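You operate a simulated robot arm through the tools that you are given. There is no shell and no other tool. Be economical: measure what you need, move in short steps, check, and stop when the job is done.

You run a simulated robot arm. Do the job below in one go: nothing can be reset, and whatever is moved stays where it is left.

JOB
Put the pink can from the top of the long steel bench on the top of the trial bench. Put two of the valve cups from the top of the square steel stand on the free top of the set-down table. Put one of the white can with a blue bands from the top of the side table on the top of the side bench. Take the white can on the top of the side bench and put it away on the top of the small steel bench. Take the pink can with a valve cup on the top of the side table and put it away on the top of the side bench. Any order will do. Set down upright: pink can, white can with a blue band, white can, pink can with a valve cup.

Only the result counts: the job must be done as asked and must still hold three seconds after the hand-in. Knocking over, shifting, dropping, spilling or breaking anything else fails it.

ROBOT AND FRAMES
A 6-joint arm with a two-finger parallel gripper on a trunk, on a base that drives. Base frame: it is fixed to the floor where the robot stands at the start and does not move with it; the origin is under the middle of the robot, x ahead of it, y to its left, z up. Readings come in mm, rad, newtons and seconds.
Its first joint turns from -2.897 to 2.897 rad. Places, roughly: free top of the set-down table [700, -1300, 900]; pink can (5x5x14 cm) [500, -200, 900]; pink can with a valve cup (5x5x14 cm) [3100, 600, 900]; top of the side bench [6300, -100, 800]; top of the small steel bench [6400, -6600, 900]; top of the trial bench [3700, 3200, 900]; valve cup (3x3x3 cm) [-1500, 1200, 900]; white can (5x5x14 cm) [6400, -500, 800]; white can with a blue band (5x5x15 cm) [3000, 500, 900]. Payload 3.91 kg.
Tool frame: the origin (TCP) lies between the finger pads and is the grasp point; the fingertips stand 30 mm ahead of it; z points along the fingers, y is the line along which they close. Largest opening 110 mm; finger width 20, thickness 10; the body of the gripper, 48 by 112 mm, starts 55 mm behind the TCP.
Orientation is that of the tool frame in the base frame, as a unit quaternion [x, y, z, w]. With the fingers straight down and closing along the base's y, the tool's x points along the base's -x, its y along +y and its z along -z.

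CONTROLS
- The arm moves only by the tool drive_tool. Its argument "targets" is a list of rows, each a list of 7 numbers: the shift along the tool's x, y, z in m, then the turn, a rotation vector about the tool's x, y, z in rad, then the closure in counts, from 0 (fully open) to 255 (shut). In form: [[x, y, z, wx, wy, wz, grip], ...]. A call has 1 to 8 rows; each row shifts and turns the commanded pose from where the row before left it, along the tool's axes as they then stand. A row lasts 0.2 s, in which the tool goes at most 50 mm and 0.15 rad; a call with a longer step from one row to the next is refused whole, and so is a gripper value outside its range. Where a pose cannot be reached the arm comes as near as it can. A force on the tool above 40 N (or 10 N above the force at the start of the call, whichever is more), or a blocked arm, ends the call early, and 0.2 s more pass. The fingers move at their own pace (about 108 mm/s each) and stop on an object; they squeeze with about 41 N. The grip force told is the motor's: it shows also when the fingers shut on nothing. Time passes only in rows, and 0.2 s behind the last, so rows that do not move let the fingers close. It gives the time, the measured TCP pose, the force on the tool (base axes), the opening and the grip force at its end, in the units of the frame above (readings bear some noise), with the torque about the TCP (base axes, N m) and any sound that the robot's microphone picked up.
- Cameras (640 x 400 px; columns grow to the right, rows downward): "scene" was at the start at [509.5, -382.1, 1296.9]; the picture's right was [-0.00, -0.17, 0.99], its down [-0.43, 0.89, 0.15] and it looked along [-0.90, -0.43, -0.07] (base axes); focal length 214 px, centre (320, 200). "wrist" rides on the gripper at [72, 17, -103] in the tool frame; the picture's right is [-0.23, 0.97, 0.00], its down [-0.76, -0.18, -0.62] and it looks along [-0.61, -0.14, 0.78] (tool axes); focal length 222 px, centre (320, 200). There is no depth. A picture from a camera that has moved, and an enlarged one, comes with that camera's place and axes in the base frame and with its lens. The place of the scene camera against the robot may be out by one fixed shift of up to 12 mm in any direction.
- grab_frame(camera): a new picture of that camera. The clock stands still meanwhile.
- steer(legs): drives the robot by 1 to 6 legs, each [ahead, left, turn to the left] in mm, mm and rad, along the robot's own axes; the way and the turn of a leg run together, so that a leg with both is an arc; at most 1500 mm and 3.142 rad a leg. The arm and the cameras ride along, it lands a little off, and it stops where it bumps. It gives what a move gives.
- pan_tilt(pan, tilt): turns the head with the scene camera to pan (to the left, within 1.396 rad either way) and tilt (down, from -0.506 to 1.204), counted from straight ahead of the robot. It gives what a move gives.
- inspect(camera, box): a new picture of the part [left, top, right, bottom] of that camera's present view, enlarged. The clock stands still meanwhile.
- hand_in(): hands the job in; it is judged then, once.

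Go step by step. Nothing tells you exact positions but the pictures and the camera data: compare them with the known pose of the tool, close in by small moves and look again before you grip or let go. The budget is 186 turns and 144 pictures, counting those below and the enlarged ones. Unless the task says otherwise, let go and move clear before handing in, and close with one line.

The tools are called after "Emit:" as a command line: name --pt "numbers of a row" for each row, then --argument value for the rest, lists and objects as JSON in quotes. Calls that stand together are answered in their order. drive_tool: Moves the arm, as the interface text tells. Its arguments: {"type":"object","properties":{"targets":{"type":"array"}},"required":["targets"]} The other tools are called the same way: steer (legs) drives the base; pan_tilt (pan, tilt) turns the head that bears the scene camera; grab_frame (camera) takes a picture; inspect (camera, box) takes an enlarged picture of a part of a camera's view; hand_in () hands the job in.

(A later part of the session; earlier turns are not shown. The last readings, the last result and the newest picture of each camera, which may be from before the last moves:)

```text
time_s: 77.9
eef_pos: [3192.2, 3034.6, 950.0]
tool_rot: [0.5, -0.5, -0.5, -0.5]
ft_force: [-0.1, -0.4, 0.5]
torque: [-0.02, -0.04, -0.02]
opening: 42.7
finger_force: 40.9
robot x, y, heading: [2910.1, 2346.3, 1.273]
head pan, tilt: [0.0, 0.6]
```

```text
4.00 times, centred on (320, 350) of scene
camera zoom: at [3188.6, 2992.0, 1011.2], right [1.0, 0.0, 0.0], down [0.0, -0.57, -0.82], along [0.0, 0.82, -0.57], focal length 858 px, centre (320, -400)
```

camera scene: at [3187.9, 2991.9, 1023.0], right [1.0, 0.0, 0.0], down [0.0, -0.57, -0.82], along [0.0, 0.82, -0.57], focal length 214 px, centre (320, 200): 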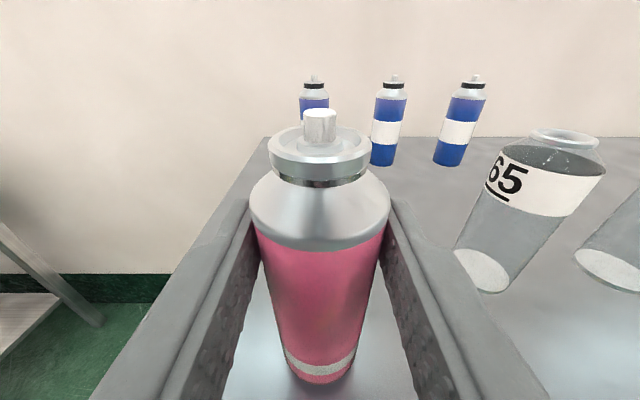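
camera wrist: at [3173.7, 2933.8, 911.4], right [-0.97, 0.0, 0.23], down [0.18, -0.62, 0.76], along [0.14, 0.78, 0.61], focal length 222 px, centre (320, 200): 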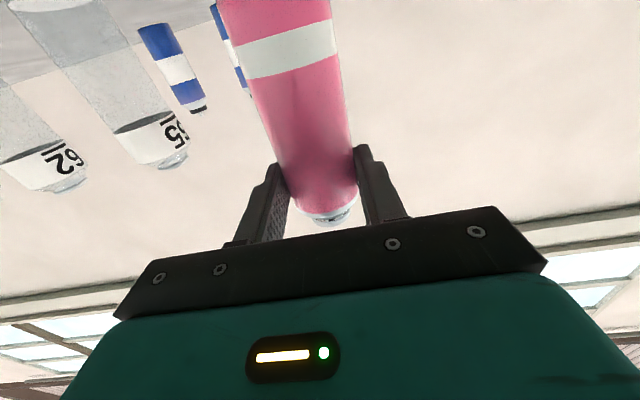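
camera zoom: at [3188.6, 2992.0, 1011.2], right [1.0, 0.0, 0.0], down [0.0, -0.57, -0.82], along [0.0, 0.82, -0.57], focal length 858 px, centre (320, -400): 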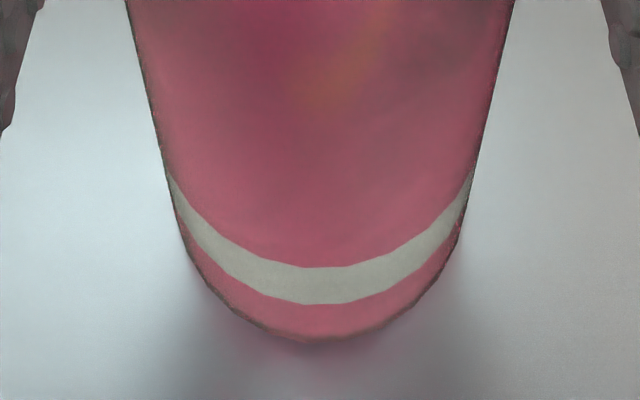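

Emit:
drive_tool --pt "0.003 0 0 0 0 0 255" --pt "0 0 0 0 0 0 255"

Emit:
drive_tool --pt "0.003 0 0 0 0 0 255" --pt "0 0 0 0 0 0 255"

Emit:
inspect --camera "scene" --box '[240, 300, 400, 400]'

```text
time_s: 78.5
eef_pos: [3192.0, 3034.7, 950.6]
tool_rot: [-0.499, 0.499, 0.5, 0.501]
ft_force: [4.7, 2.5, 22.8]
torque: [0.37, -0.63, 0.01]
opening: 42.8
finger_force: 40.4
robot x, y, heading: [2909.1, 2345.0, 1.272]
head pan, tilt: [0.0, 0.6]
```

```text
time_s: 79.1
eef_pos: [3192.5, 3034.5, 947.5]
tool_rot: [-0.499, 0.499, 0.5, 0.501]
ft_force: [8.8, 3.9, 37.5]
torque: [0.69, -0.92, -0.11]
opening: 43.0
finger_force: 41.1
robot x, y, heading: [2909.8, 2345.6, 1.271]
head pan, tilt: [0.0, 0.6]
```

```text
4.00 times, centred on (320, 350) of scene
camera zoom: at [3187.6, 2991.0, 1007.6], right [1.0, 0.0, 0.0], down [0.0, -0.56, -0.83], along [0.0, 0.83, -0.56], focal length 858 px, centre (320, -400)
```

zoom: 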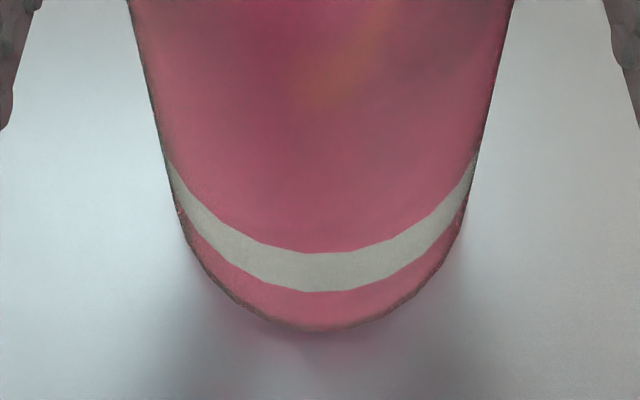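

Contact with the bench. I ease off 4 mm, open the fingers, and back out.

Emit:
drive_tool --pt "-0.004 0 0 0 0 0 255" --pt "0 0 0 0 0 0 220" --pt "0 0 0 0 0 0 200" --pt "0 0 0 0 0 0 170" --pt "0 0 0 0 0 0 120" --pt "0 0 0 0 0 0 60" --pt "0 0 0 0 0 0 60"

Emit:
grab_frame --camera "scene"

```text
time_s: 80.7
eef_pos: [3191.4, 3034.8, 950.9]
tool_rot: [0.5, -0.5, -0.5, -0.5]
ft_force: [0.1, 0.7, -0.6]
torque: [-0.01, 0.01, -0.02]
opening: 84.2
finger_force: 0.0
robot x, y, heading: [2905.7, 2347.2, 1.272]
head pan, tilt: [0.0, 0.6]
```

```text
109 pictures are left
camera scene: at [3187.4, 2991.4, 1010.3], right [1.0, 0.0, 0.0], down [0.0, -0.57, -0.82], along [0.0, 0.82, -0.57], focal length 214 px, centre (320, 200)
```

scene: 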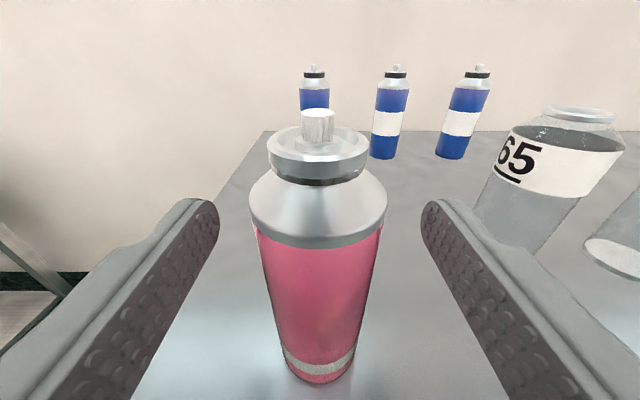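

The pink can stands upright on the trial bench. I back out and look at it once more.

Emit:
drive_tool --pt "0 0 -0.03 0 0 0 40" --pt "0 0 -0.045 0 0 0 40" --pt "0 0 -0.045 0 0 0 40" --pt "0 0 -0.045 0 0 0 40" --pt "-0.03 0 -0.035 0 0 0 40" --pt "-0.04 0 0 0 0 0 40" --pt "-0.04 0 0 0 0 0 40" --pt "-0.04 0 0 0 0 0 40"

Emit:
grab_frame --camera "scene"

```text
time_s: 82.5
eef_pos: [3191.1, 2835.4, 1101.2]
tool_rot: [-0.5, 0.501, 0.499, 0.5]
ft_force: [0.1, 0.8, 0.1]
torque: [0.02, 0.0, -0.01]
opening: 92.5
finger_force: 0.1
robot x, y, heading: [2907.5, 2344.7, 1.273]
head pan, tilt: [0.0, 0.6]
```

```text
108 pictures are left
camera scene: at [3186.4, 2792.6, 1161.5], right [1.0, 0.0, 0.0], down [0.0, -0.57, -0.82], along [0.0, 0.82, -0.57], focal length 214 px, centre (320, 200)
```

scene: 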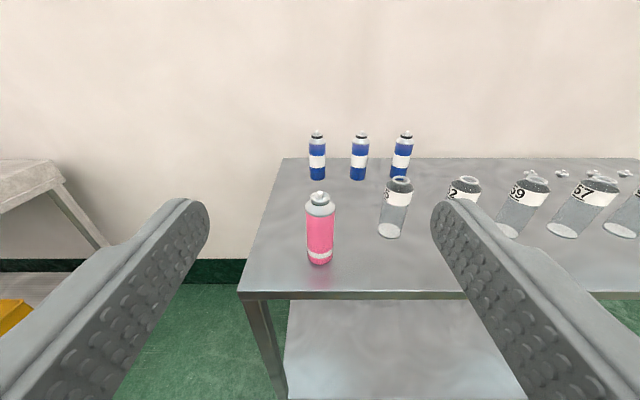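

The pink can is placed. Next I drive to the side table's near side and look at it.

Emit:
steer --legs '[[-350, 0, 0], [0, 0, -1.27], [-600, -700, 0], [0, -700, 0]]'

Emit:
pan_tilt --pan 0 --tilt 0.4

Emit:
grab_frame --camera "scene"

```text
time_s: 93.7
eef_pos: [2721.1, 1049.9, 1101.6]
tool_rot: [-0.106, 0.699, 0.107, 0.7]
ft_force: [-11.9, 18.7, 5.7]
torque: [-0.07, 0.62, -2.25]
opening: 92.6
finger_force: 0.1
robot x, y, heading: [2174.7, 1174.3, -0.012]
head pan, tilt: [0.0, 0.6]
stopped in leg 4: the force on the tool passed its limit at 160 N (the readings are from after the stop); the commanded pose is now the measured one
```

```text
time_s: 94.4
eef_pos: [2722.2, 1049.4, 1101.6]
tool_rot: [-0.106, 0.699, 0.106, 0.699]
ft_force: [-14.9, 28.7, 7.0]
torque: [0.06, 0.77, -3.43]
opening: 92.8
finger_force: 0.1
robot x, y, heading: [2169.9, 1177.6, -0.015]
head pan, tilt: [0.0, 0.4]
```

```text
107 pictures are left
camera scene: at [2681.8, 1036.4, 1179.8], right [0.3, -0.95, 0.0], down [-0.37, -0.11, -0.92], along [0.88, 0.27, -0.39], focal length 214 px, centre (320, 200)
```

scene: 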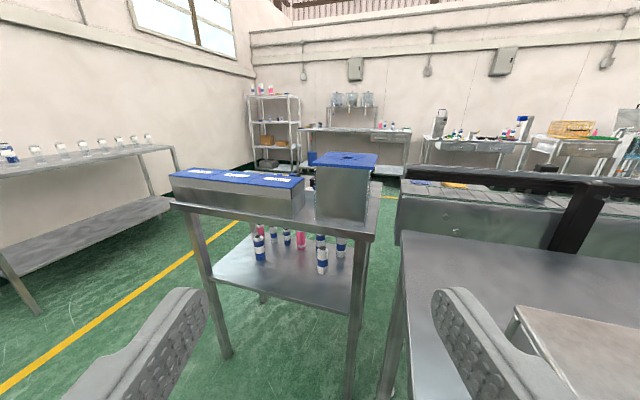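

The hand touched a fixture on the side table. I back off to the left at once and look.

Emit:
steer --legs '[[0, 150, 0], [-300, 0, 0]]'

Emit:
pan_tilt --pan -0.7 --tilt 0.3

Emit:
grab_frame --camera "scene"

```text
time_s: 97.5
eef_pos: [2421.7, 1204.6, 1100.4]
tool_rot: [-0.106, 0.699, 0.107, 0.699]
ft_force: [0.4, 0.4, -0.8]
torque: [-0.02, -0.02, 0.0]
opening: 92.8
finger_force: 0.0
robot x, y, heading: [1870.5, 1328.2, -0.007]
head pan, tilt: [0.0, 0.4]
```

```text
time_s: 98.5
eef_pos: [2421.5, 1204.0, 1100.8]
tool_rot: [-0.105, 0.699, 0.107, 0.699]
ft_force: [0.5, -0.6, -0.2]
torque: [0.0, 0.03, -0.01]
opening: 92.7
finger_force: 0.0
robot x, y, heading: [1873.8, 1329.0, -0.009]
head pan, tilt: [-0.7, 0.3]
```

```text
106 pictures are left
camera scene: at [2379.1, 1127.3, 1188.2], right [-0.39, -0.92, 0.0], down [-0.27, 0.12, -0.96], along [0.88, -0.37, -0.3], focal length 214 px, centre (320, 200)
```

scene: 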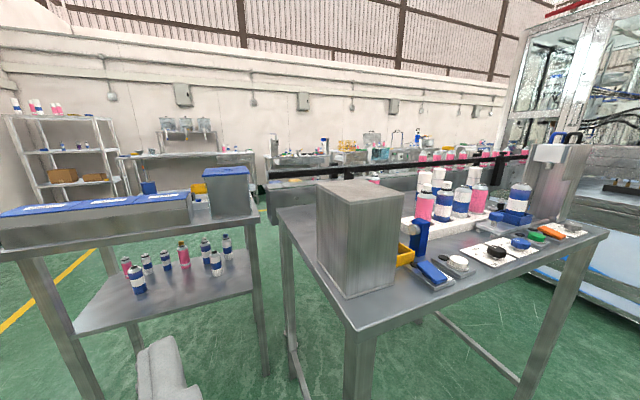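

The hand had touched the steel box at the table's corner; it appears in place. I raise the hand and turn the tool down, then drive to face the table from x ≈ 2220.

Emit:
drive_tool --pt "-0.045 0 -0.02 0 0 0 0" --pt "-0.045 0 -0.02 0 0 0 0" --pt "-0.045 0 -0.02 0 0 0 0" --pt "-0.045 0 -0.02 0 0 0 0" --pt "-0.045 0 -0.02 0 0 0 0" --pt "0 0 0 0 0.14 0 0" --pt "0 0 0 0 0.14 0 0" --pt "0 0 0 0 0.14 0 0"

Emit:
drive_tool --pt "0 0 0 0 0.1435 0 0" --pt "0 0 0 0 0.1435 0 0" --pt "0 0 0 0 0.1435 0 0" --pt "0 0 0 0 0.1435 0 0" --pt "0 0 0 0 0.1435 0 0" --pt "0 0 0 0 0.1435 0 0" --pt "0 0 0 0 0.1435 0 0" --pt "0 0 0 0 0.1435 0 0"

Emit:
steer --legs '[[0, -800, 0], [340, 0, 0]]'

Emit:
pan_tilt --pan 0 --tilt -0.506

Emit:
grab_frame --camera "scene"

Emit:
grab_frame --camera "wrist"

```text
time_s: 100.3
eef_pos: [2324.8, 1173.5, 1326.6]
tool_rot: [-0.125, 0.83, 0.082, 0.538]
ft_force: [-0.3, 0.2, 0.4]
torque: [0.0, 0.04, -0.02]
opening: 110.0
finger_force: 0.0
robot x, y, heading: [1871.0, 1328.5, -0.015]
head pan, tilt: [-0.7, 0.3]
```

```text
time_s: 102.1
eef_pos: [2326.8, 1173.9, 1307.4]
tool_rot: [-0.151, 0.989, -0.002, 0.005]
ft_force: [-0.3, 0.1, -0.1]
torque: [-0.01, -0.04, -0.02]
opening: 110.0
finger_force: 0.1
out of reach, approached as far as the arm can: row 8
robot x, y, heading: [1871.2, 1330.7, -0.011]
head pan, tilt: [-0.7, 0.3]
```

```text
time_s: 108.2
eef_pos: [2658.1, 370.9, 1306.9]
tool_rot: [-0.148, 0.989, -0.001, 0.006]
ft_force: [-0.9, 0.5, 0.3]
torque: [0.0, -0.01, 0.03]
opening: 109.9
finger_force: 0.0
robot x, y, heading: [2199.6, 529.6, -0.015]
head pan, tilt: [-0.7, 0.3]
```

```text
time_s: 109.4
eef_pos: [2656.9, 369.6, 1307.7]
tool_rot: [-0.149, 0.989, -0.001, 0.006]
ft_force: [0.1, 0.2, -0.1]
torque: [0.01, 0.0, -0.01]
opening: 110.1
finger_force: 0.1
robot x, y, heading: [2201.2, 526.7, -0.012]
head pan, tilt: [0.0, -0.499]
```

```text
105 pictures are left
camera scene: at [2795.9, 413.1, 1377.2], right [0.29, -0.96, 0.0], down [-0.83, -0.26, -0.49], along [0.47, 0.14, -0.87], focal length 214 px, centre (320, 200)
```

scene: 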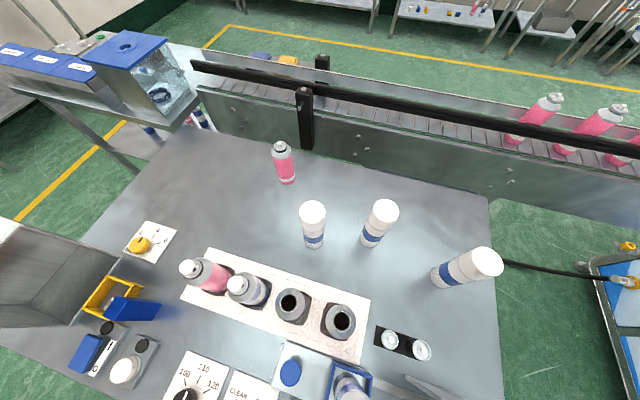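

```text
104 pictures are left
camera wrist: at [2581.5, 367.9, 1409.7], right [-0.07, 1.0, 0.0], down [0.77, 0.05, 0.63], along [0.63, 0.04, -0.77], focal length 222 px, centre (320, 200)
```

wrist: 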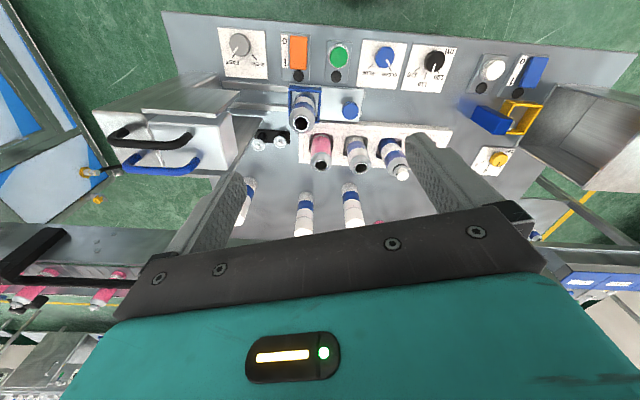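

I see the pink can standing alone near (3115, 610) and three white cans with blue bands; the leftmost stands near (2960, 478). I move above it.

Emit:
drive_tool --pt "-0.0462 0.0019 0 0 0 0 0" --pt "-0.0462 0.0019 0 0 0 0 0" --pt "-0.0462 0.0019 0 0 0 0 0" --pt "-0.0462 0.0019 0 0 0 0 0" --pt "-0.0462 0.0019 0 0 0 0 0" --pt "-0.0462 0.0019 0 0 0 0 0" --pt "-0.0462 0.0019 0 0 0 0 0" --pt "0 0 0 0 0 0.149 0"

Emit:
drive_tool --pt "0 0 0.045 0 0 0.149 0" --pt "0 0 0.045 0 0 0 0" --pt "0 0 0.045 0 0 0 0" --pt "0 0 0.045 0 0 0 0" --pt "0 0 0 0 0 0 0"

Emit:
pan_tilt --pan 0 --tilt 0.3

Emit:
grab_frame --camera "scene"

Emit:
grab_frame --camera "wrist"

```text
time_s: 111.2
eef_pos: [2950.9, 478.3, 1270.9]
tool_rot: [-0.074, 0.997, -0.001, 0.007]
ft_force: [0.3, 0.4, -0.2]
torque: [-0.03, -0.02, -0.02]
opening: 109.8
finger_force: 0.0
out of reach, approached as far as the arm can: row 4, 5, 6, 7
robot x, y, heading: [2203.0, 531.4, -0.012]
head pan, tilt: [0.0, -0.499]
```

```text
time_s: 112.4
eef_pos: [2952.6, 478.6, 1091.8]
tool_rot: [0.0, 1.0, 0.0, 0.006]
ft_force: [-0.5, 0.5, 1.1]
torque: [-0.02, 0.01, -0.02]
opening: 109.9
finger_force: 0.1
robot x, y, heading: [2207.4, 527.6, -0.01]
head pan, tilt: [0.0, -0.499]
```

```text
time_s: 113.5
eef_pos: [2953.4, 479.0, 1093.7]
tool_rot: [0.0, 1.0, 0.0, 0.007]
ft_force: [-0.3, -0.7, 0.0]
torque: [0.0, 0.01, -0.01]
opening: 110.0
finger_force: 0.0
robot x, y, heading: [2205.0, 525.9, -0.018]
head pan, tilt: [0.0, 0.3]
```

```text
103 pictures are left
camera scene: at [3030.7, 477.1, 1135.7], right [0.0, -1.0, 0.0], down [-0.96, 0.0, 0.28], along [-0.28, 0.0, -0.96], focal length 214 px, centre (320, 200)
```

scene: 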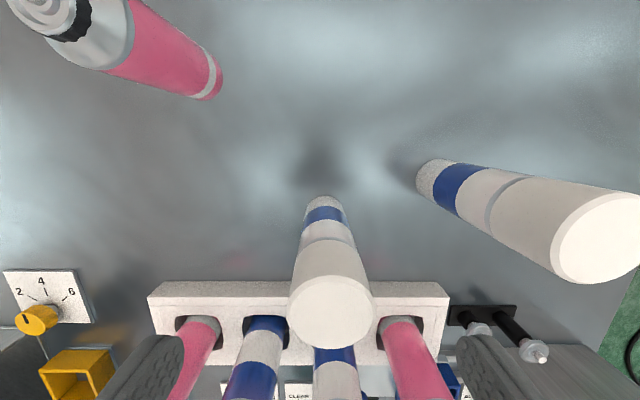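

```text
102 pictures are left
camera wrist: at [2878.8, 498.0, 1195.2], right [0.23, 0.97, 0.0], down [0.75, -0.18, 0.63], along [0.62, -0.14, -0.77], focal length 222 px, centre (320, 200)
```

wrist: 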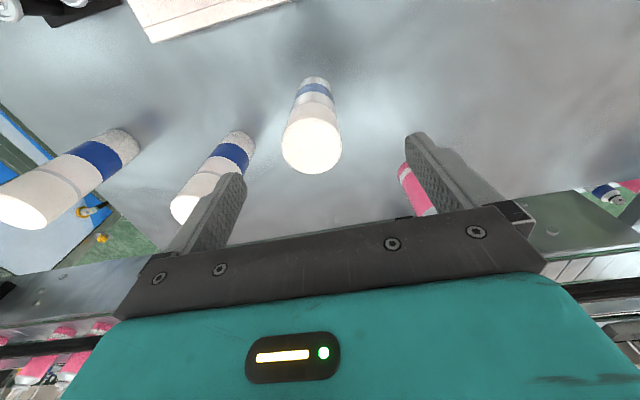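

The can's axis is near (2948, 476). I go down partway and check.

Emit:
drive_tool --pt "0.005 -0.003 0.045 0 -0.012 0 0" --pt "0 0 0.035 0 0 0 0" --pt "0 0 0 0 0 0 0"

Emit:
grab_frame --camera "scene"

Emit:
grab_frame --camera "wrist"

```text
time_s: 114.3
eef_pos: [2948.7, 477.1, 1013.1]
tool_rot: [0.0, 1.0, 0.0, 0.012]
ft_force: [0.1, -0.7, 0.2]
torque: [0.02, 0.0, 0.0]
opening: 109.9
finger_force: 0.1
robot x, y, heading: [2202.1, 531.7, -0.017]
head pan, tilt: [0.0, 0.3]
```

```text
101 pictures are left
camera scene: at [3025.5, 475.9, 1056.7], right [0.0, -1.0, 0.0], down [-0.96, 0.0, 0.27], along [-0.27, 0.0, -0.96], focal length 214 px, centre (320, 200)
```

scene: 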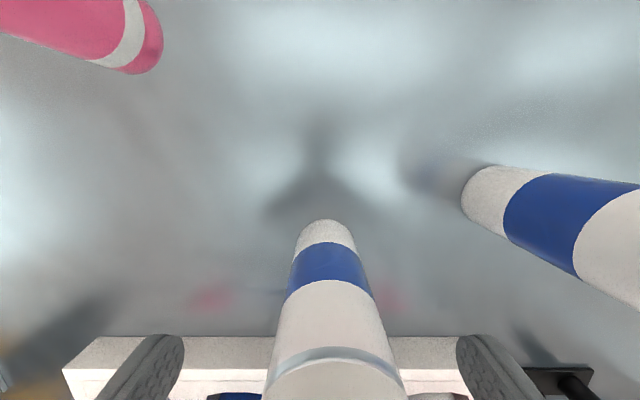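

```text
100 pictures are left
camera wrist: at [2873.0, 496.7, 1114.3], right [0.23, 0.97, 0.01], down [0.75, -0.18, 0.64], along [0.63, -0.14, -0.77], focal length 222 px, centre (320, 200)
```

wrist: 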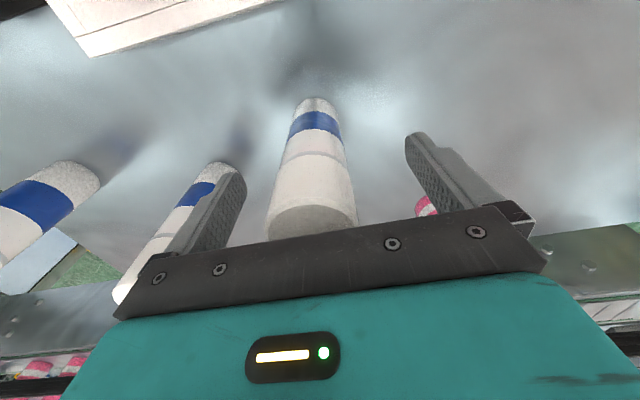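

The can's ring/cap starts near z 1015, top about 1042. I straighten the tool and lower to z ≈ 994, then grip.

Emit:
drive_tool --pt "0.0 -0.001 0.015 0 0.024 0 0" --pt "0 0 0.004 0 0 0 0" --pt "0 0 0 0 0 0 255" --pt "0 0 0 0 0 0 255" --pt "0 0 0 0 0 0 255"

Emit:
grab_frame --camera "wrist"

```text
time_s: 115.5
eef_pos: [2948.2, 475.7, 992.5]
tool_rot: [0.0, 1.0, 0.0, 0.0]
ft_force: [-1.4, -0.3, -0.3]
torque: [-0.11, 0.06, 0.0]
opening: 44.1
finger_force: 41.0
robot x, y, heading: [2205.1, 528.7, -0.018]
head pan, tilt: [0.0, 0.3]
```

```text
99 pictures are left
camera wrist: at [2875.9, 494.5, 1097.1], right [0.23, 0.97, 0.0], down [0.76, -0.18, 0.62], along [0.61, -0.14, -0.78], focal length 222 px, centre (320, 200)
```

wrist: 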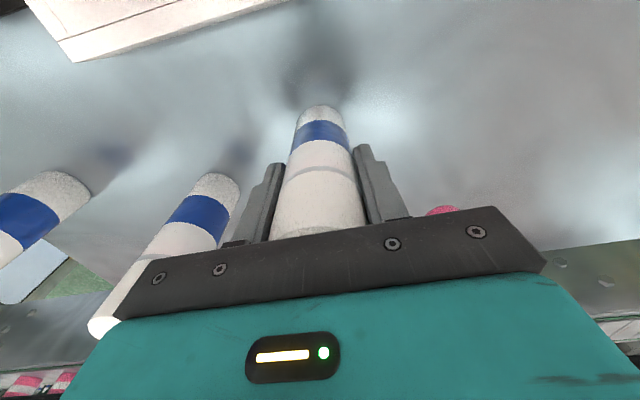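

I check centring with the scene camera before lifting.

Emit:
pan_tilt --pan 0 --tilt 0.7

Emit:
grab_frame --camera "scene"

```text
time_s: 116.4
eef_pos: [2948.3, 475.7, 993.2]
tool_rot: [0.0, 1.0, 0.0, -0.001]
ft_force: [-0.5, -1.0, 0.1]
torque: [-0.03, 0.03, 0.0]
opening: 44.5
finger_force: 40.7
robot x, y, heading: [2200.9, 527.1, -0.01]
head pan, tilt: [0.0, 0.7]
```

```text
98 pictures are left
camera scene: at [2990.9, 473.8, 1044.0], right [0.0, -1.0, 0.0], down [-0.77, 0.0, 0.64], along [-0.64, 0.0, -0.77], focal length 214 px, centre (320, 200)
```

scene: 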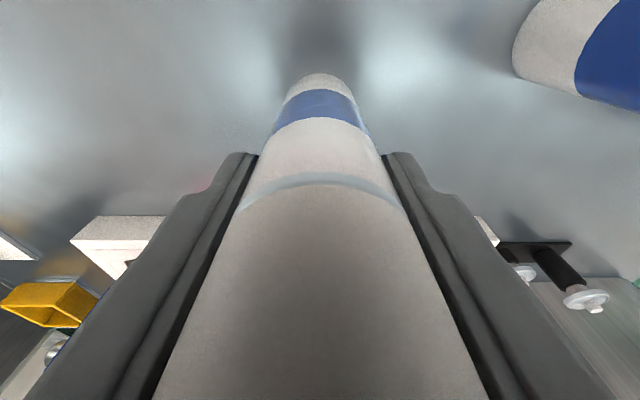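

Good two-sided grip. I lift slowly and then draw the hand back toward the robot.

Emit:
drive_tool --pt "0 0 -0.02 0 0 0 255" --pt "0 0 -0.03 0 0 0 255" --pt "0 0 -0.04 0 0 0 255" --pt "0 0 -0.04 0 0 0 255" --pt "0 0 -0.04 0 0 0 255" --pt "0 0 -0.04 0 0 0 255" --pt "0 0 -0.03 0 0 0 255" --pt "0 0 0 0 0 0 255"

Emit:
drive_tool --pt "0.03 0 0 0 0 0 255" --pt "0.045 0 0 0 0 0 255" --pt "0.045 0 0 0 0 0 255" --pt "0.045 0 0 0 0 0 255" --pt "0.045 0 0 0 0 0 255" --pt "0.045 0 0 0 0 0 255" --pt "0.045 0 0 0 0 0 255" --pt "0.03 0 0 0 0 0 255"

Emit:
grab_frame --camera "wrist"

```text
time_s: 118.2
eef_pos: [2949.5, 474.7, 1234.5]
tool_rot: [0.0, 1.0, 0.0, -0.001]
ft_force: [-0.4, -0.2, -2.1]
torque: [0.01, 0.03, -0.02]
opening: 44.3
finger_force: 40.6
robot x, y, heading: [2205.4, 530.8, -0.017]
head pan, tilt: [0.0, 0.7]
```

```text
time_s: 120.0
eef_pos: [2619.9, 475.9, 1231.7]
tool_rot: [0.0, 1.0, 0.0, -0.001]
ft_force: [-0.9, -0.4, -3.2]
torque: [-0.05, 0.05, 0.03]
opening: 44.2
finger_force: 40.8
robot x, y, heading: [2207.0, 531.7, -0.014]
head pan, tilt: [0.0, 0.7]
```

```text
97 pictures are left
camera wrist: at [2546.1, 495.4, 1336.2], right [0.23, 0.97, 0.0], down [0.76, -0.18, 0.62], along [0.61, -0.14, -0.78], focal length 222 px, centre (320, 200)
```

wrist: 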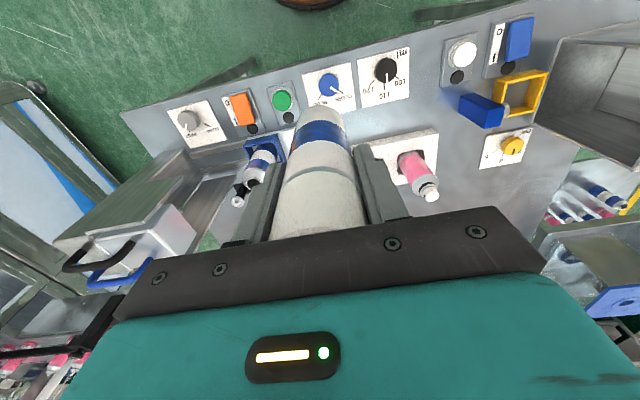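

The can is held (about 2–3 N). I now drive sideways and ahead without turning, around the left side of the tables.

Emit:
steer --legs '[[-220, 0, 0], [0, 950, 0], [0, 950, 0]]'

Emit:
steer --legs '[[1200, 0, 0], [1300, 0, 0]]'

Emit:
pan_tilt --pan -0.9 --tilt -0.5

Emit:
grab_frame --camera "scene"

```text
time_s: 130.7
eef_pos: [2453.0, 2350.2, 1234.3]
tool_rot: [0.012, 1.0, 0.0, 0.0]
ft_force: [0.0, 0.0, -1.7]
torque: [0.02, 0.02, -0.02]
opening: 44.1
finger_force: 41.0
robot x, y, heading: [2038.5, 2414.8, -0.042]
head pan, tilt: [0.0, 0.7]
```

```text
time_s: 143.0
eef_pos: [4972.6, 2223.0, 1233.1]
tool_rot: [0.017, 1.0, -0.001, 0.0]
ft_force: [-0.1, -0.1, -1.4]
torque: [0.01, -0.01, -0.01]
opening: 44.2
finger_force: 40.9
robot x, y, heading: [4560.6, 2283.9, -0.051]
head pan, tilt: [0.0, 0.7]
```

```text
time_s: 144.4
eef_pos: [4972.8, 2221.7, 1233.2]
tool_rot: [0.018, 1.0, -0.001, -0.001]
ft_force: [-0.5, -0.1, -2.3]
torque: [-0.01, -0.01, 0.0]
opening: 43.8
finger_force: 40.8
robot x, y, heading: [4557.3, 2286.1, -0.043]
head pan, tilt: [-0.901, -0.499]
```

```text
96 pictures are left
camera scene: at [5116.8, 2163.3, 1326.9], right [-0.02, -0.62, 0.78], down [-0.89, -0.35, -0.3], along [0.46, -0.7, -0.55], focal length 214 px, centre (320, 200)
```

scene: 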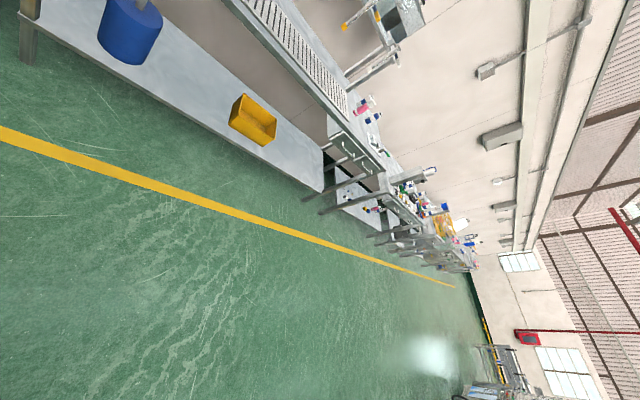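

The lane along the back benches is clear. I move ahead to x ≈ 5050 and then right toward the side bench.

Emit:
steer --legs '[[490, 0, 0.045], [0, -1200, 0], [0, -1050, 0]]'

Emit:
pan_tilt --pan 0 --tilt -0.506

Emit:
grab_frame --camera "scene"

```text
time_s: 158.0
eef_pos: [5438.4, -31.8, 1233.1]
tool_rot: [-0.007, 1.0, 0.0, 0.0]
ft_force: [-0.3, 0.4, -1.2]
torque: [0.01, 0.03, -0.01]
opening: 44.1
finger_force: 41.1
robot x, y, heading: [5024.4, 16.1, -0.0]
head pan, tilt: [-0.901, -0.499]
```

```text
time_s: 159.2
eef_pos: [5439.3, -31.5, 1232.9]
tool_rot: [-0.007, 1.0, 0.0, 0.0]
ft_force: [1.0, -0.3, -1.9]
torque: [-0.01, -0.03, 0.01]
opening: 43.9
finger_force: 41.5
robot x, y, heading: [5025.6, 14.6, 0.002]
head pan, tilt: [0.0, -0.499]
```

```text
95 pictures are left
camera scene: at [5584.9, -31.7, 1301.5], right [0.01, -1.0, 0.0], down [-0.88, -0.01, -0.48], along [0.48, 0.01, -0.88], focal length 214 px, centre (320, 200)
```

scene: 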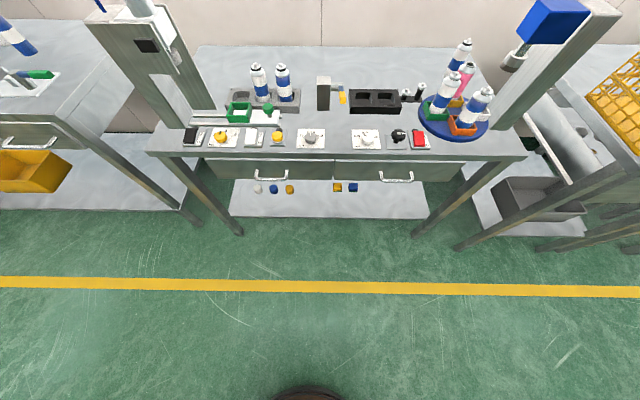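

This is the side bench. I zoom in on its top to find the white can and a free spot.

Emit:
inspect --camera "scene" --box '[390, 20, 530, 150]'

Emit:
inspect --camera "scene" --box '[150, 30, 430, 180]'

```text
3.08 times, centred on (460, 85) of scene
camera zoom: at [5584.9, -31.7, 1301.5], right [0.01, -1.0, 0.0], down [-0.88, -0.01, -0.48], along [0.48, 0.01, -0.88], focal length 660 px, centre (-111, 554)
```

zoom: 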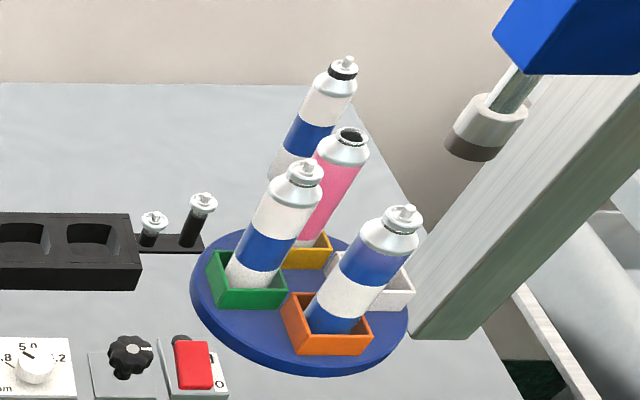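

```text
2.29 times, centred on (290, 105) of scene
camera zoom: at [5584.9, -31.7, 1301.5], right [0.01, -1.0, 0.0], down [-0.88, -0.01, -0.48], along [0.48, 0.01, -0.88], focal length 490 px, centre (389, 417)
```

zoom: 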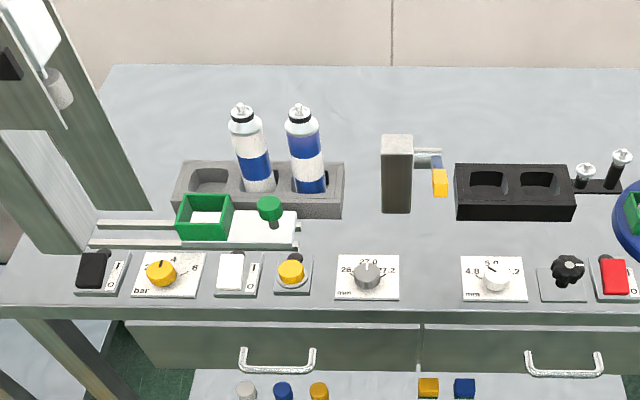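

The white can stands alone behind the round tray at about (6408, -522). Free spots exist at the back around (6420, -40) and (6420, -210). I drive closer.

Emit:
steer --legs '[[585, -100, 0]]'

Emit:
pan_tilt --pan 0 --tilt -0.3

Emit:
grab_frame --camera "scene"

```text
time_s: 162.6
eef_pos: [6027.6, -134.4, 1232.0]
tool_rot: [-0.006, 1.0, 0.0, -0.001]
ft_force: [0.0, 0.0, -1.3]
torque: [-0.02, -0.01, -0.01]
opening: 44.4
finger_force: 40.8
robot x, y, heading: [5612.2, -83.7, -0.001]
head pan, tilt: [0.0, -0.499]
```

```text
time_s: 163.3
eef_pos: [6026.2, -134.5, 1233.9]
tool_rot: [-0.006, 1.0, 0.0, 0.0]
ft_force: [-0.3, -0.5, -2.2]
torque: [0.02, -0.01, 0.02]
opening: 44.0
finger_force: 41.0
robot x, y, heading: [5611.6, -87.0, -0.005]
head pan, tilt: [0.0, -0.3]
```

```text
92 pictures are left
camera scene: at [6157.7, -134.8, 1289.9], right [0.01, -1.0, 0.0], down [-0.96, -0.01, -0.3], along [0.3, 0.0, -0.96], focal length 214 px, centre (320, 200)
```

scene: 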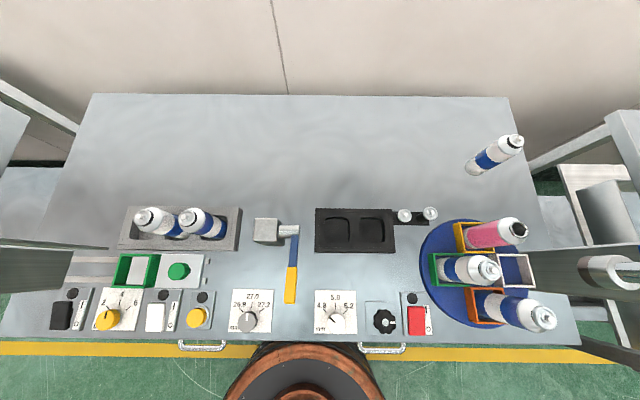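

The back of the bench is free. I move the can out over (6395, -30) while lowering a bit.

Emit:
drive_tool --pt "-0.045 0.013 0.012 0 0 0 255" --pt "-0.045 0.013 0.012 0 0 0 255" --pt "-0.045 0.013 0.012 0 0 0 255" --pt "-0.045 0.013 0.012 0 0 0 255" --pt "-0.045 0.013 0.012 0 0 0 255" --pt "-0.045 0.013 0.012 0 0 0 255" --pt "-0.045 0.013 0.012 0 0 0 255" --pt "-0.045 0.013 0.012 0 0 0 255"

Emit:
drive_tool --pt "0 0 0.045 0 0 0 255" --pt "0 0 0.045 0 0 0 255" --pt "0 0 0.04 0 0 0 255" --pt "0 0 0 0 0 0 255"

Emit:
pan_tilt --pan 0 --tilt 0.6

Emit:
grab_frame --camera "wrist"

Emit:
grab_frame --camera "scene"

```text
time_s: 165.1
eef_pos: [6385.6, -25.3, 1138.0]
tool_rot: [-0.006, 1.0, 0.0, 0.001]
ft_force: [-1.4, 0.1, 0.2]
torque: [0.01, -0.09, 0.01]
opening: 44.1
finger_force: 40.7
robot x, y, heading: [5614.2, -88.2, -0.001]
head pan, tilt: [0.0, -0.3]
```

```text
time_s: 166.1
eef_pos: [6386.6, -27.1, 1007.4]
tool_rot: [-0.006, 1.0, 0.0, -0.001]
ft_force: [-0.6, 0.6, -1.8]
torque: [0.01, -0.03, 0.01]
opening: 43.7
finger_force: 41.2
robot x, y, heading: [5610.6, -88.0, -0.003]
head pan, tilt: [0.0, -0.3]
```

```text
time_s: 167.3
eef_pos: [6386.0, -26.7, 1007.2]
tool_rot: [-0.007, 1.0, 0.001, 0.001]
ft_force: [0.2, -0.9, -1.3]
torque: [-0.02, -0.02, -0.03]
opening: 43.9
finger_force: 41.0
robot x, y, heading: [5610.2, -85.9, -0.001]
head pan, tilt: [0.0, 0.6]
```

```text
91 pictures are left
camera wrist: at [6313.3, -8.9, 1111.4], right [0.22, 0.98, 0.0], down [0.76, -0.17, 0.62], along [0.61, -0.13, -0.78], focal length 222 px, centre (320, 200)
```

wrist: 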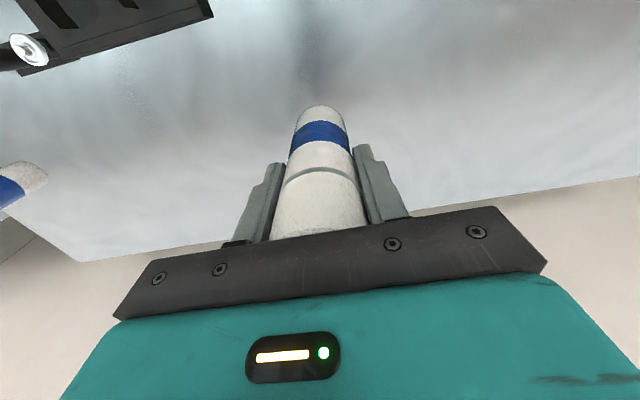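

```text
90 pictures are left
camera scene: at [6437.1, -28.3, 1054.8], right [0.01, -1.0, 0.0], down [-0.83, -0.01, 0.56], along [-0.56, -0.01, -0.83], focal length 214 px, centre (320, 200)
```

scene: 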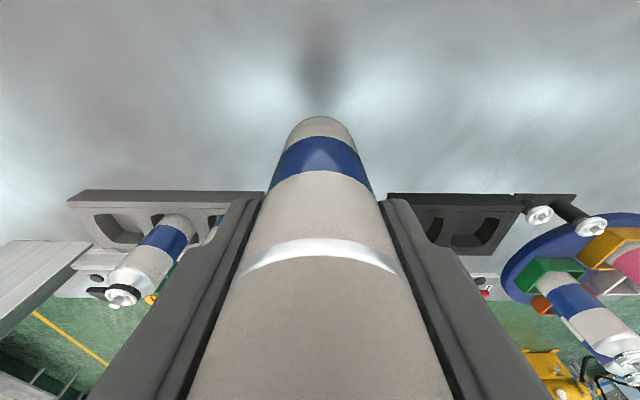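

I lower to about z 945 and then step by step until contact.

Emit:
drive_tool --pt "0 0 0.03 0 0 0 255" --pt "0 0 0.03 0 0 0 255" --pt "0 0 0 0 0 0 255"

Emit:
drive_tool --pt "0 0 0.004 0 0 0 255" --pt "0 0 0.004 0 0 0 255" --pt "0 0 0 0 0 0 255"

Emit:
inspect --camera "wrist" --box '[240, 60, 400, 160]'

```text
time_s: 168.1
eef_pos: [6386.8, -27.7, 949.7]
tool_rot: [-0.006, 1.0, 0.001, 0.0]
ft_force: [0.9, 0.1, -1.0]
torque: [0.05, -0.03, 0.0]
opening: 44.0
finger_force: 41.0
robot x, y, heading: [5609.1, -87.7, -0.001]
head pan, tilt: [0.0, 0.6]
```

```text
time_s: 168.9
eef_pos: [6385.8, -27.1, 941.3]
tool_rot: [-0.006, 1.0, -0.001, 0.001]
ft_force: [-0.6, 0.6, -1.0]
torque: [0.0, 0.0, -0.03]
opening: 44.0
finger_force: 40.5
robot x, y, heading: [5610.3, -87.6, -0.005]
head pan, tilt: [0.0, 0.6]
```

```text
4.00 times, centred on (320, 110) of wrist
camera zoom: at [6312.8, -8.8, 1043.6], right [0.22, 0.98, 0.0], down [0.76, -0.17, 0.62], along [0.61, -0.13, -0.78], focal length 888 px, centre (320, 560)
```

zoom: 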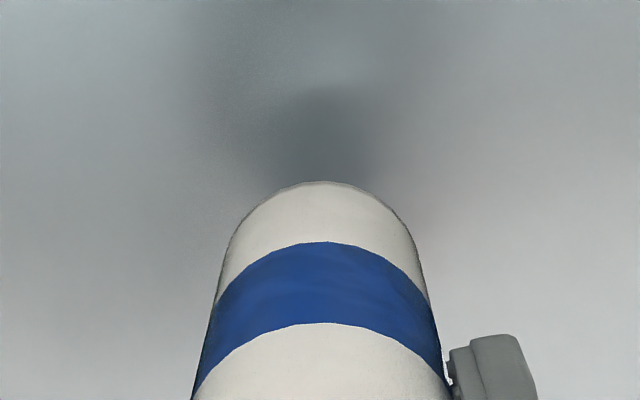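

Emit:
drive_tool --pt "0 0 0.004 0 0 0 255" --pt "0 0 0.004 0 0 0 255" --pt "0 0 0 0 0 0 255"

Emit:
drive_tool --pt "0 0 0.003 0 0 0 255" --pt "0 0 0 0 0 0 255"

Emit:
drive_tool --pt "0 0 0.003 0 0 0 255" --pt "0 0 0 0 0 0 255"

Emit:
drive_tool --pt "0 0 0.003 0 0 0 255" --pt "0 0 0 0 0 0 255"

Emit:
inspect --camera "wrist" --box '[240, 60, 400, 160]'

```text
time_s: 169.7
eef_pos: [6385.8, -27.2, 931.4]
tool_rot: [-0.006, 1.0, 0.0, 0.0]
ft_force: [0.6, -0.2, -0.9]
torque: [0.05, 0.0, 0.0]
opening: 43.9
finger_force: 40.7
robot x, y, heading: [5612.7, -87.7, -0.002]
head pan, tilt: [0.0, 0.6]
```

```text
time_s: 170.3
eef_pos: [6385.7, -28.4, 928.7]
tool_rot: [-0.006, 1.0, 0.001, 0.0]
ft_force: [-0.4, 0.2, -1.8]
torque: [-0.01, 0.01, 0.03]
opening: 43.8
finger_force: 41.4
robot x, y, heading: [5612.4, -88.9, -0.005]
head pan, tilt: [0.0, 0.6]
```

```text
time_s: 170.9
eef_pos: [6385.2, -26.6, 925.3]
tool_rot: [-0.005, 1.0, 0.0, 0.0]
ft_force: [0.1, -0.4, -1.6]
torque: [-0.03, 0.04, 0.0]
opening: 44.0
finger_force: 41.3
robot x, y, heading: [5610.5, -89.1, -0.002]
head pan, tilt: [0.0, 0.6]
```

```text
time_s: 171.5
eef_pos: [6385.0, -27.4, 921.0]
tool_rot: [-0.006, 1.0, 0.0, 0.0]
ft_force: [-0.3, -0.2, -1.5]
torque: [0.01, 0.01, 0.02]
opening: 43.8
finger_force: 41.2
robot x, y, heading: [5607.5, -90.1, 0.0]
head pan, tilt: [0.0, 0.6]
```

```text
4.00 times, centred on (320, 110) of wrist
camera zoom: at [6311.9, -9.1, 1025.1], right [0.22, 0.98, 0.0], down [0.76, -0.17, 0.62], along [0.61, -0.13, -0.78], focal length 888 px, centre (320, 560)
```

zoom: 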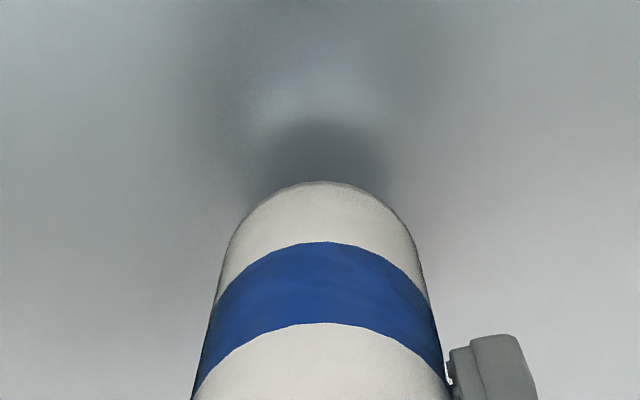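

Emit:
drive_tool --pt "0 0 0.003 0 0 0 255" --pt "0 0 0.003 0 0 0 255" --pt "0 0 0.003 0 0 0 255" --pt "0 0 0 0 0 0 255"

Emit:
drive_tool --pt "0 0 0.003 0 0 0 255" --pt "0 0 0.003 0 0 0 255" --pt "0 0 0 0 0 0 255"

Emit:
inspect --camera "wrist" --box '[240, 60, 400, 160]'

```text
time_s: 172.5
eef_pos: [6384.8, -26.8, 912.8]
tool_rot: [-0.006, 1.0, 0.0, 0.0]
ft_force: [0.5, -0.4, -2.0]
torque: [-0.02, 0.01, 0.04]
opening: 43.8
finger_force: 41.1
robot x, y, heading: [5608.6, -87.3, -0.002]
head pan, tilt: [0.0, 0.6]
```

```text
time_s: 173.3
eef_pos: [6384.6, -26.5, 906.2]
tool_rot: [-0.005, 1.0, 0.0, 0.0]
ft_force: [1.0, -0.2, -1.6]
torque: [0.0, -0.01, 0.02]
opening: 44.0
finger_force: 40.7
robot x, y, heading: [5610.1, -85.3, -0.007]
head pan, tilt: [0.0, 0.6]
```

```text
4.00 times, centred on (320, 110) of wrist
camera zoom: at [6311.8, -8.6, 1009.9], right [0.22, 0.98, 0.0], down [0.76, -0.17, 0.62], along [0.61, -0.13, -0.78], focal length 888 px, centre (320, 560)
```

zoom: 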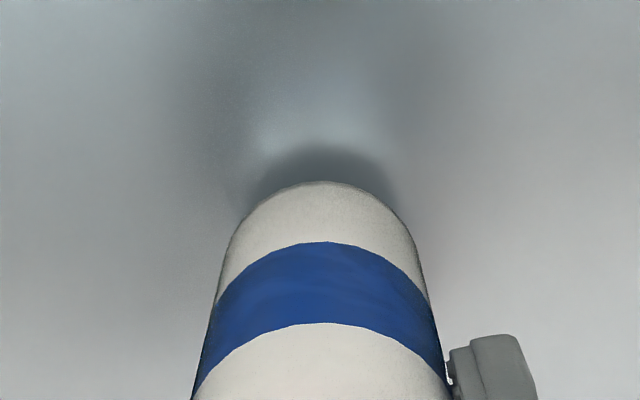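

Emit:
drive_tool --pt "0 0 0.003 0 0 0 255" --pt "0 0 0.003 0 0 0 255" --pt "0 0 0.003 0 0 0 255" --pt "0 0 0.003 0 0 0 255" --pt "0 0 0 0 0 0 255"

Emit:
drive_tool --pt "0 0 0.003 0 0 0 255" --pt "0 0 0 0 0 0 255"

Emit:
inspect --camera "wrist" --box '[240, 60, 400, 160]'

```text
time_s: 174.5
eef_pos: [6385.0, -26.8, 895.2]
tool_rot: [-0.006, 1.0, 0.0, 0.0]
ft_force: [0.0, 0.4, -2.0]
torque: [-0.03, 0.0, -0.03]
opening: 43.9
finger_force: 41.2
robot x, y, heading: [5608.9, -88.4, -0.003]
head pan, tilt: [0.0, 0.6]
```

```text
time_s: 175.1
eef_pos: [6385.3, -25.3, 892.8]
tool_rot: [-0.006, 1.0, 0.0, 0.001]
ft_force: [1.0, -0.6, 11.8]
torque: [0.0, -0.01, 0.01]
opening: 43.9
finger_force: 41.2
robot x, y, heading: [5610.0, -86.1, -0.004]
head pan, tilt: [0.0, 0.6]
```

```text
4.00 times, centred on (320, 110) of wrist
camera zoom: at [6311.7, -8.4, 996.6], right [0.22, 0.98, 0.0], down [0.76, -0.17, 0.62], along [0.61, -0.13, -0.78], focal length 888 px, centre (320, 560)
```

zoom: 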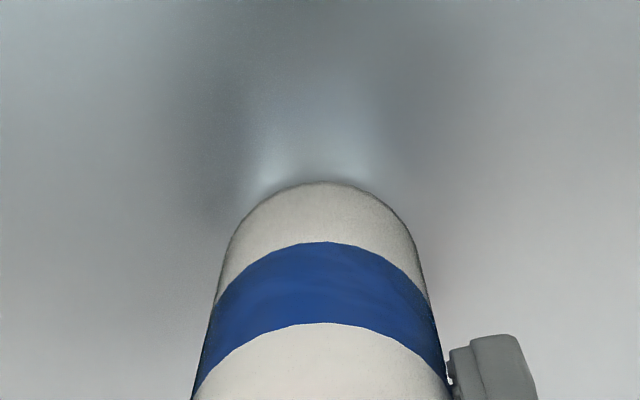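

Contact (12 N). I ease off, open, and lift clear.

Emit:
drive_tool --pt "0 0 -0.001 0 0 0 255" --pt "0 0 0 0 0 0 200" --pt "0 0 0 0 0 0 150" --pt "0 0 0 0 0 0 80" --pt "0 0 0 0 0 0 0" --pt "0 0 0 0 0 0 0"

Emit:
drive_tool --pt "0 0 -0.03 0 0 0 0" --pt "0 0 -0.045 0 0 0 0" --pt "0 0 -0.045 0 0 0 0" --pt "0 0 -0.045 0 0 0 0" --pt "0 0 -0.045 0 0 0 0" --pt "0 0 -0.045 0 0 0 0"

Emit:
pan_tilt --pan -0.3 --tilt 0.2

Emit:
grab_frame --camera "scene"

```text
time_s: 176.5
eef_pos: [6384.3, -26.9, 893.4]
tool_rot: [-0.006, 1.0, -0.001, -0.001]
ft_force: [-0.2, 0.9, 0.3]
torque: [0.01, 0.04, 0.03]
opening: 110.3
finger_force: 0.0
robot x, y, heading: [5610.1, -86.7, -0.005]
head pan, tilt: [0.0, 0.6]
```

```text
time_s: 177.9
eef_pos: [6385.8, -27.1, 1148.4]
tool_rot: [-0.006, 1.0, -0.001, -0.001]
ft_force: [0.5, 0.6, -0.3]
torque: [-0.03, 0.0, -0.01]
opening: 110.2
finger_force: 0.1
robot x, y, heading: [5611.3, -84.4, -0.002]
head pan, tilt: [0.0, 0.6]
```

```text
time_s: 178.8
eef_pos: [6387.0, -26.5, 1148.6]
tool_rot: [-0.006, 1.0, 0.0, 0.0]
ft_force: [-0.4, -0.5, 0.1]
torque: [0.02, -0.04, -0.01]
opening: 110.1
finger_force: 0.0
robot x, y, heading: [5606.9, -84.9, -0.005]
head pan, tilt: [-0.3, 0.201]
```

```text
85 pictures are left
camera scene: at [6473.6, -54.5, 1195.0], right [0.01, -0.96, 0.3], down [-0.98, 0.05, 0.19], along [-0.2, -0.29, -0.94], focal length 214 px, centre (320, 200)
```

scene: 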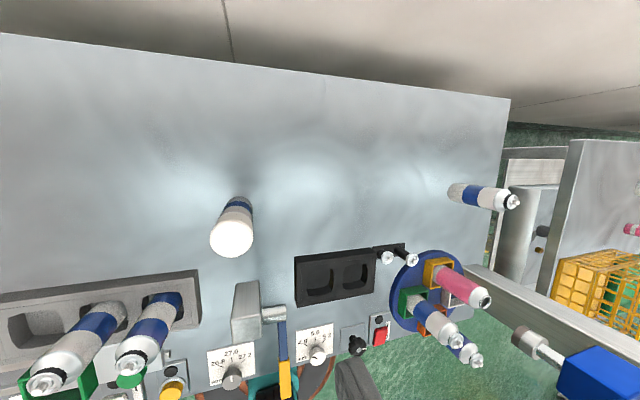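

The banded can stands upright. Next is the white can at about (6402, -517); I nudge the base forward a little and swing the hand over along the back of the bench, keeping clear of the blue head at (6150, -528).

Emit:
steer --legs '[[35, 0, 0]]'

Emit:
drive_tool --pt "0.002 -0.048 0 0 0 0 0" --pt "0.002 -0.048 0 0 0 0 0" --pt "0.002 -0.048 0 0 0 0 0" --pt "0.002 -0.048 0 0 0 0 0" --pt "0.002 -0.048 0 0 0 0 0" --pt "0.002 -0.048 0 0 0 0 0" --pt "0.002 -0.048 0 0 0 0 0" --pt "0 0 0 0 0 0 0"

Emit:
pan_tilt --pan 0 --tilt 0.3

Emit:
grab_frame --camera "scene"

Emit:
grab_frame --camera "wrist"

```text
time_s: 179.6
eef_pos: [6422.1, -27.0, 1148.9]
tool_rot: [-0.006, 1.0, 0.0, -0.001]
ft_force: [0.4, -0.1, 0.1]
torque: [0.0, 0.02, 0.01]
opening: 110.1
finger_force: 0.2
robot x, y, heading: [5646.4, -87.8, -0.004]
head pan, tilt: [-0.3, 0.201]
```

```text
time_s: 181.4
eef_pos: [6412.1, -363.6, 1149.6]
tool_rot: [-0.007, 1.0, 0.0, 0.0]
ft_force: [0.1, 0.8, -0.6]
torque: [0.01, 0.01, 0.01]
opening: 110.1
finger_force: 0.0
robot x, y, heading: [5646.3, -86.2, -0.003]
head pan, tilt: [-0.3, 0.201]
```

```text
time_s: 182.2
eef_pos: [6412.5, -363.4, 1149.7]
tool_rot: [-0.007, 1.0, -0.001, 0.0]
ft_force: [-0.3, -0.4, -0.6]
torque: [0.0, -0.02, -0.01]
opening: 110.1
finger_force: 0.2
robot x, y, heading: [5645.3, -87.8, -0.007]
head pan, tilt: [0.0, 0.3]
```

```text
84 pictures are left
camera scene: at [6489.9, -364.6, 1191.1], right [0.01, -1.0, 0.0], down [-0.96, -0.01, 0.3], along [-0.3, 0.0, -0.96], focal length 214 px, centre (320, 200)
```

scene: 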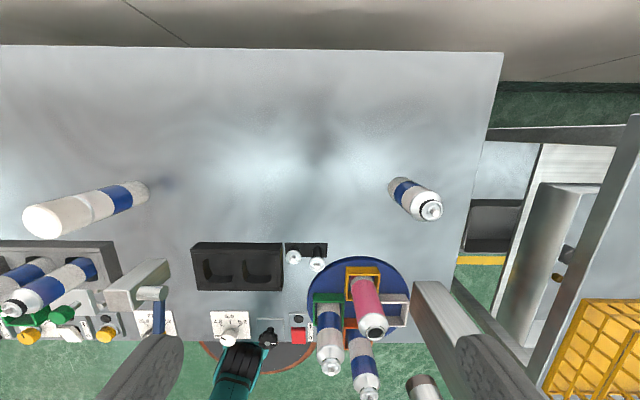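

```text
83 pictures are left
camera wrist: at [6338.7, -345.5, 1252.5], right [0.22, 0.98, 0.0], down [0.76, -0.17, 0.62], along [0.61, -0.13, -0.78], focal length 222 px, centre (320, 200)
```

wrist: 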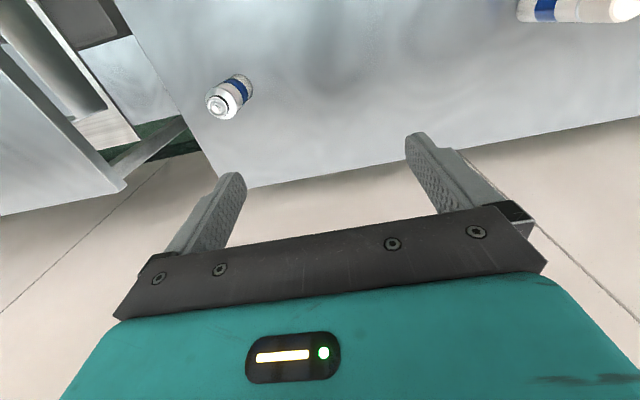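

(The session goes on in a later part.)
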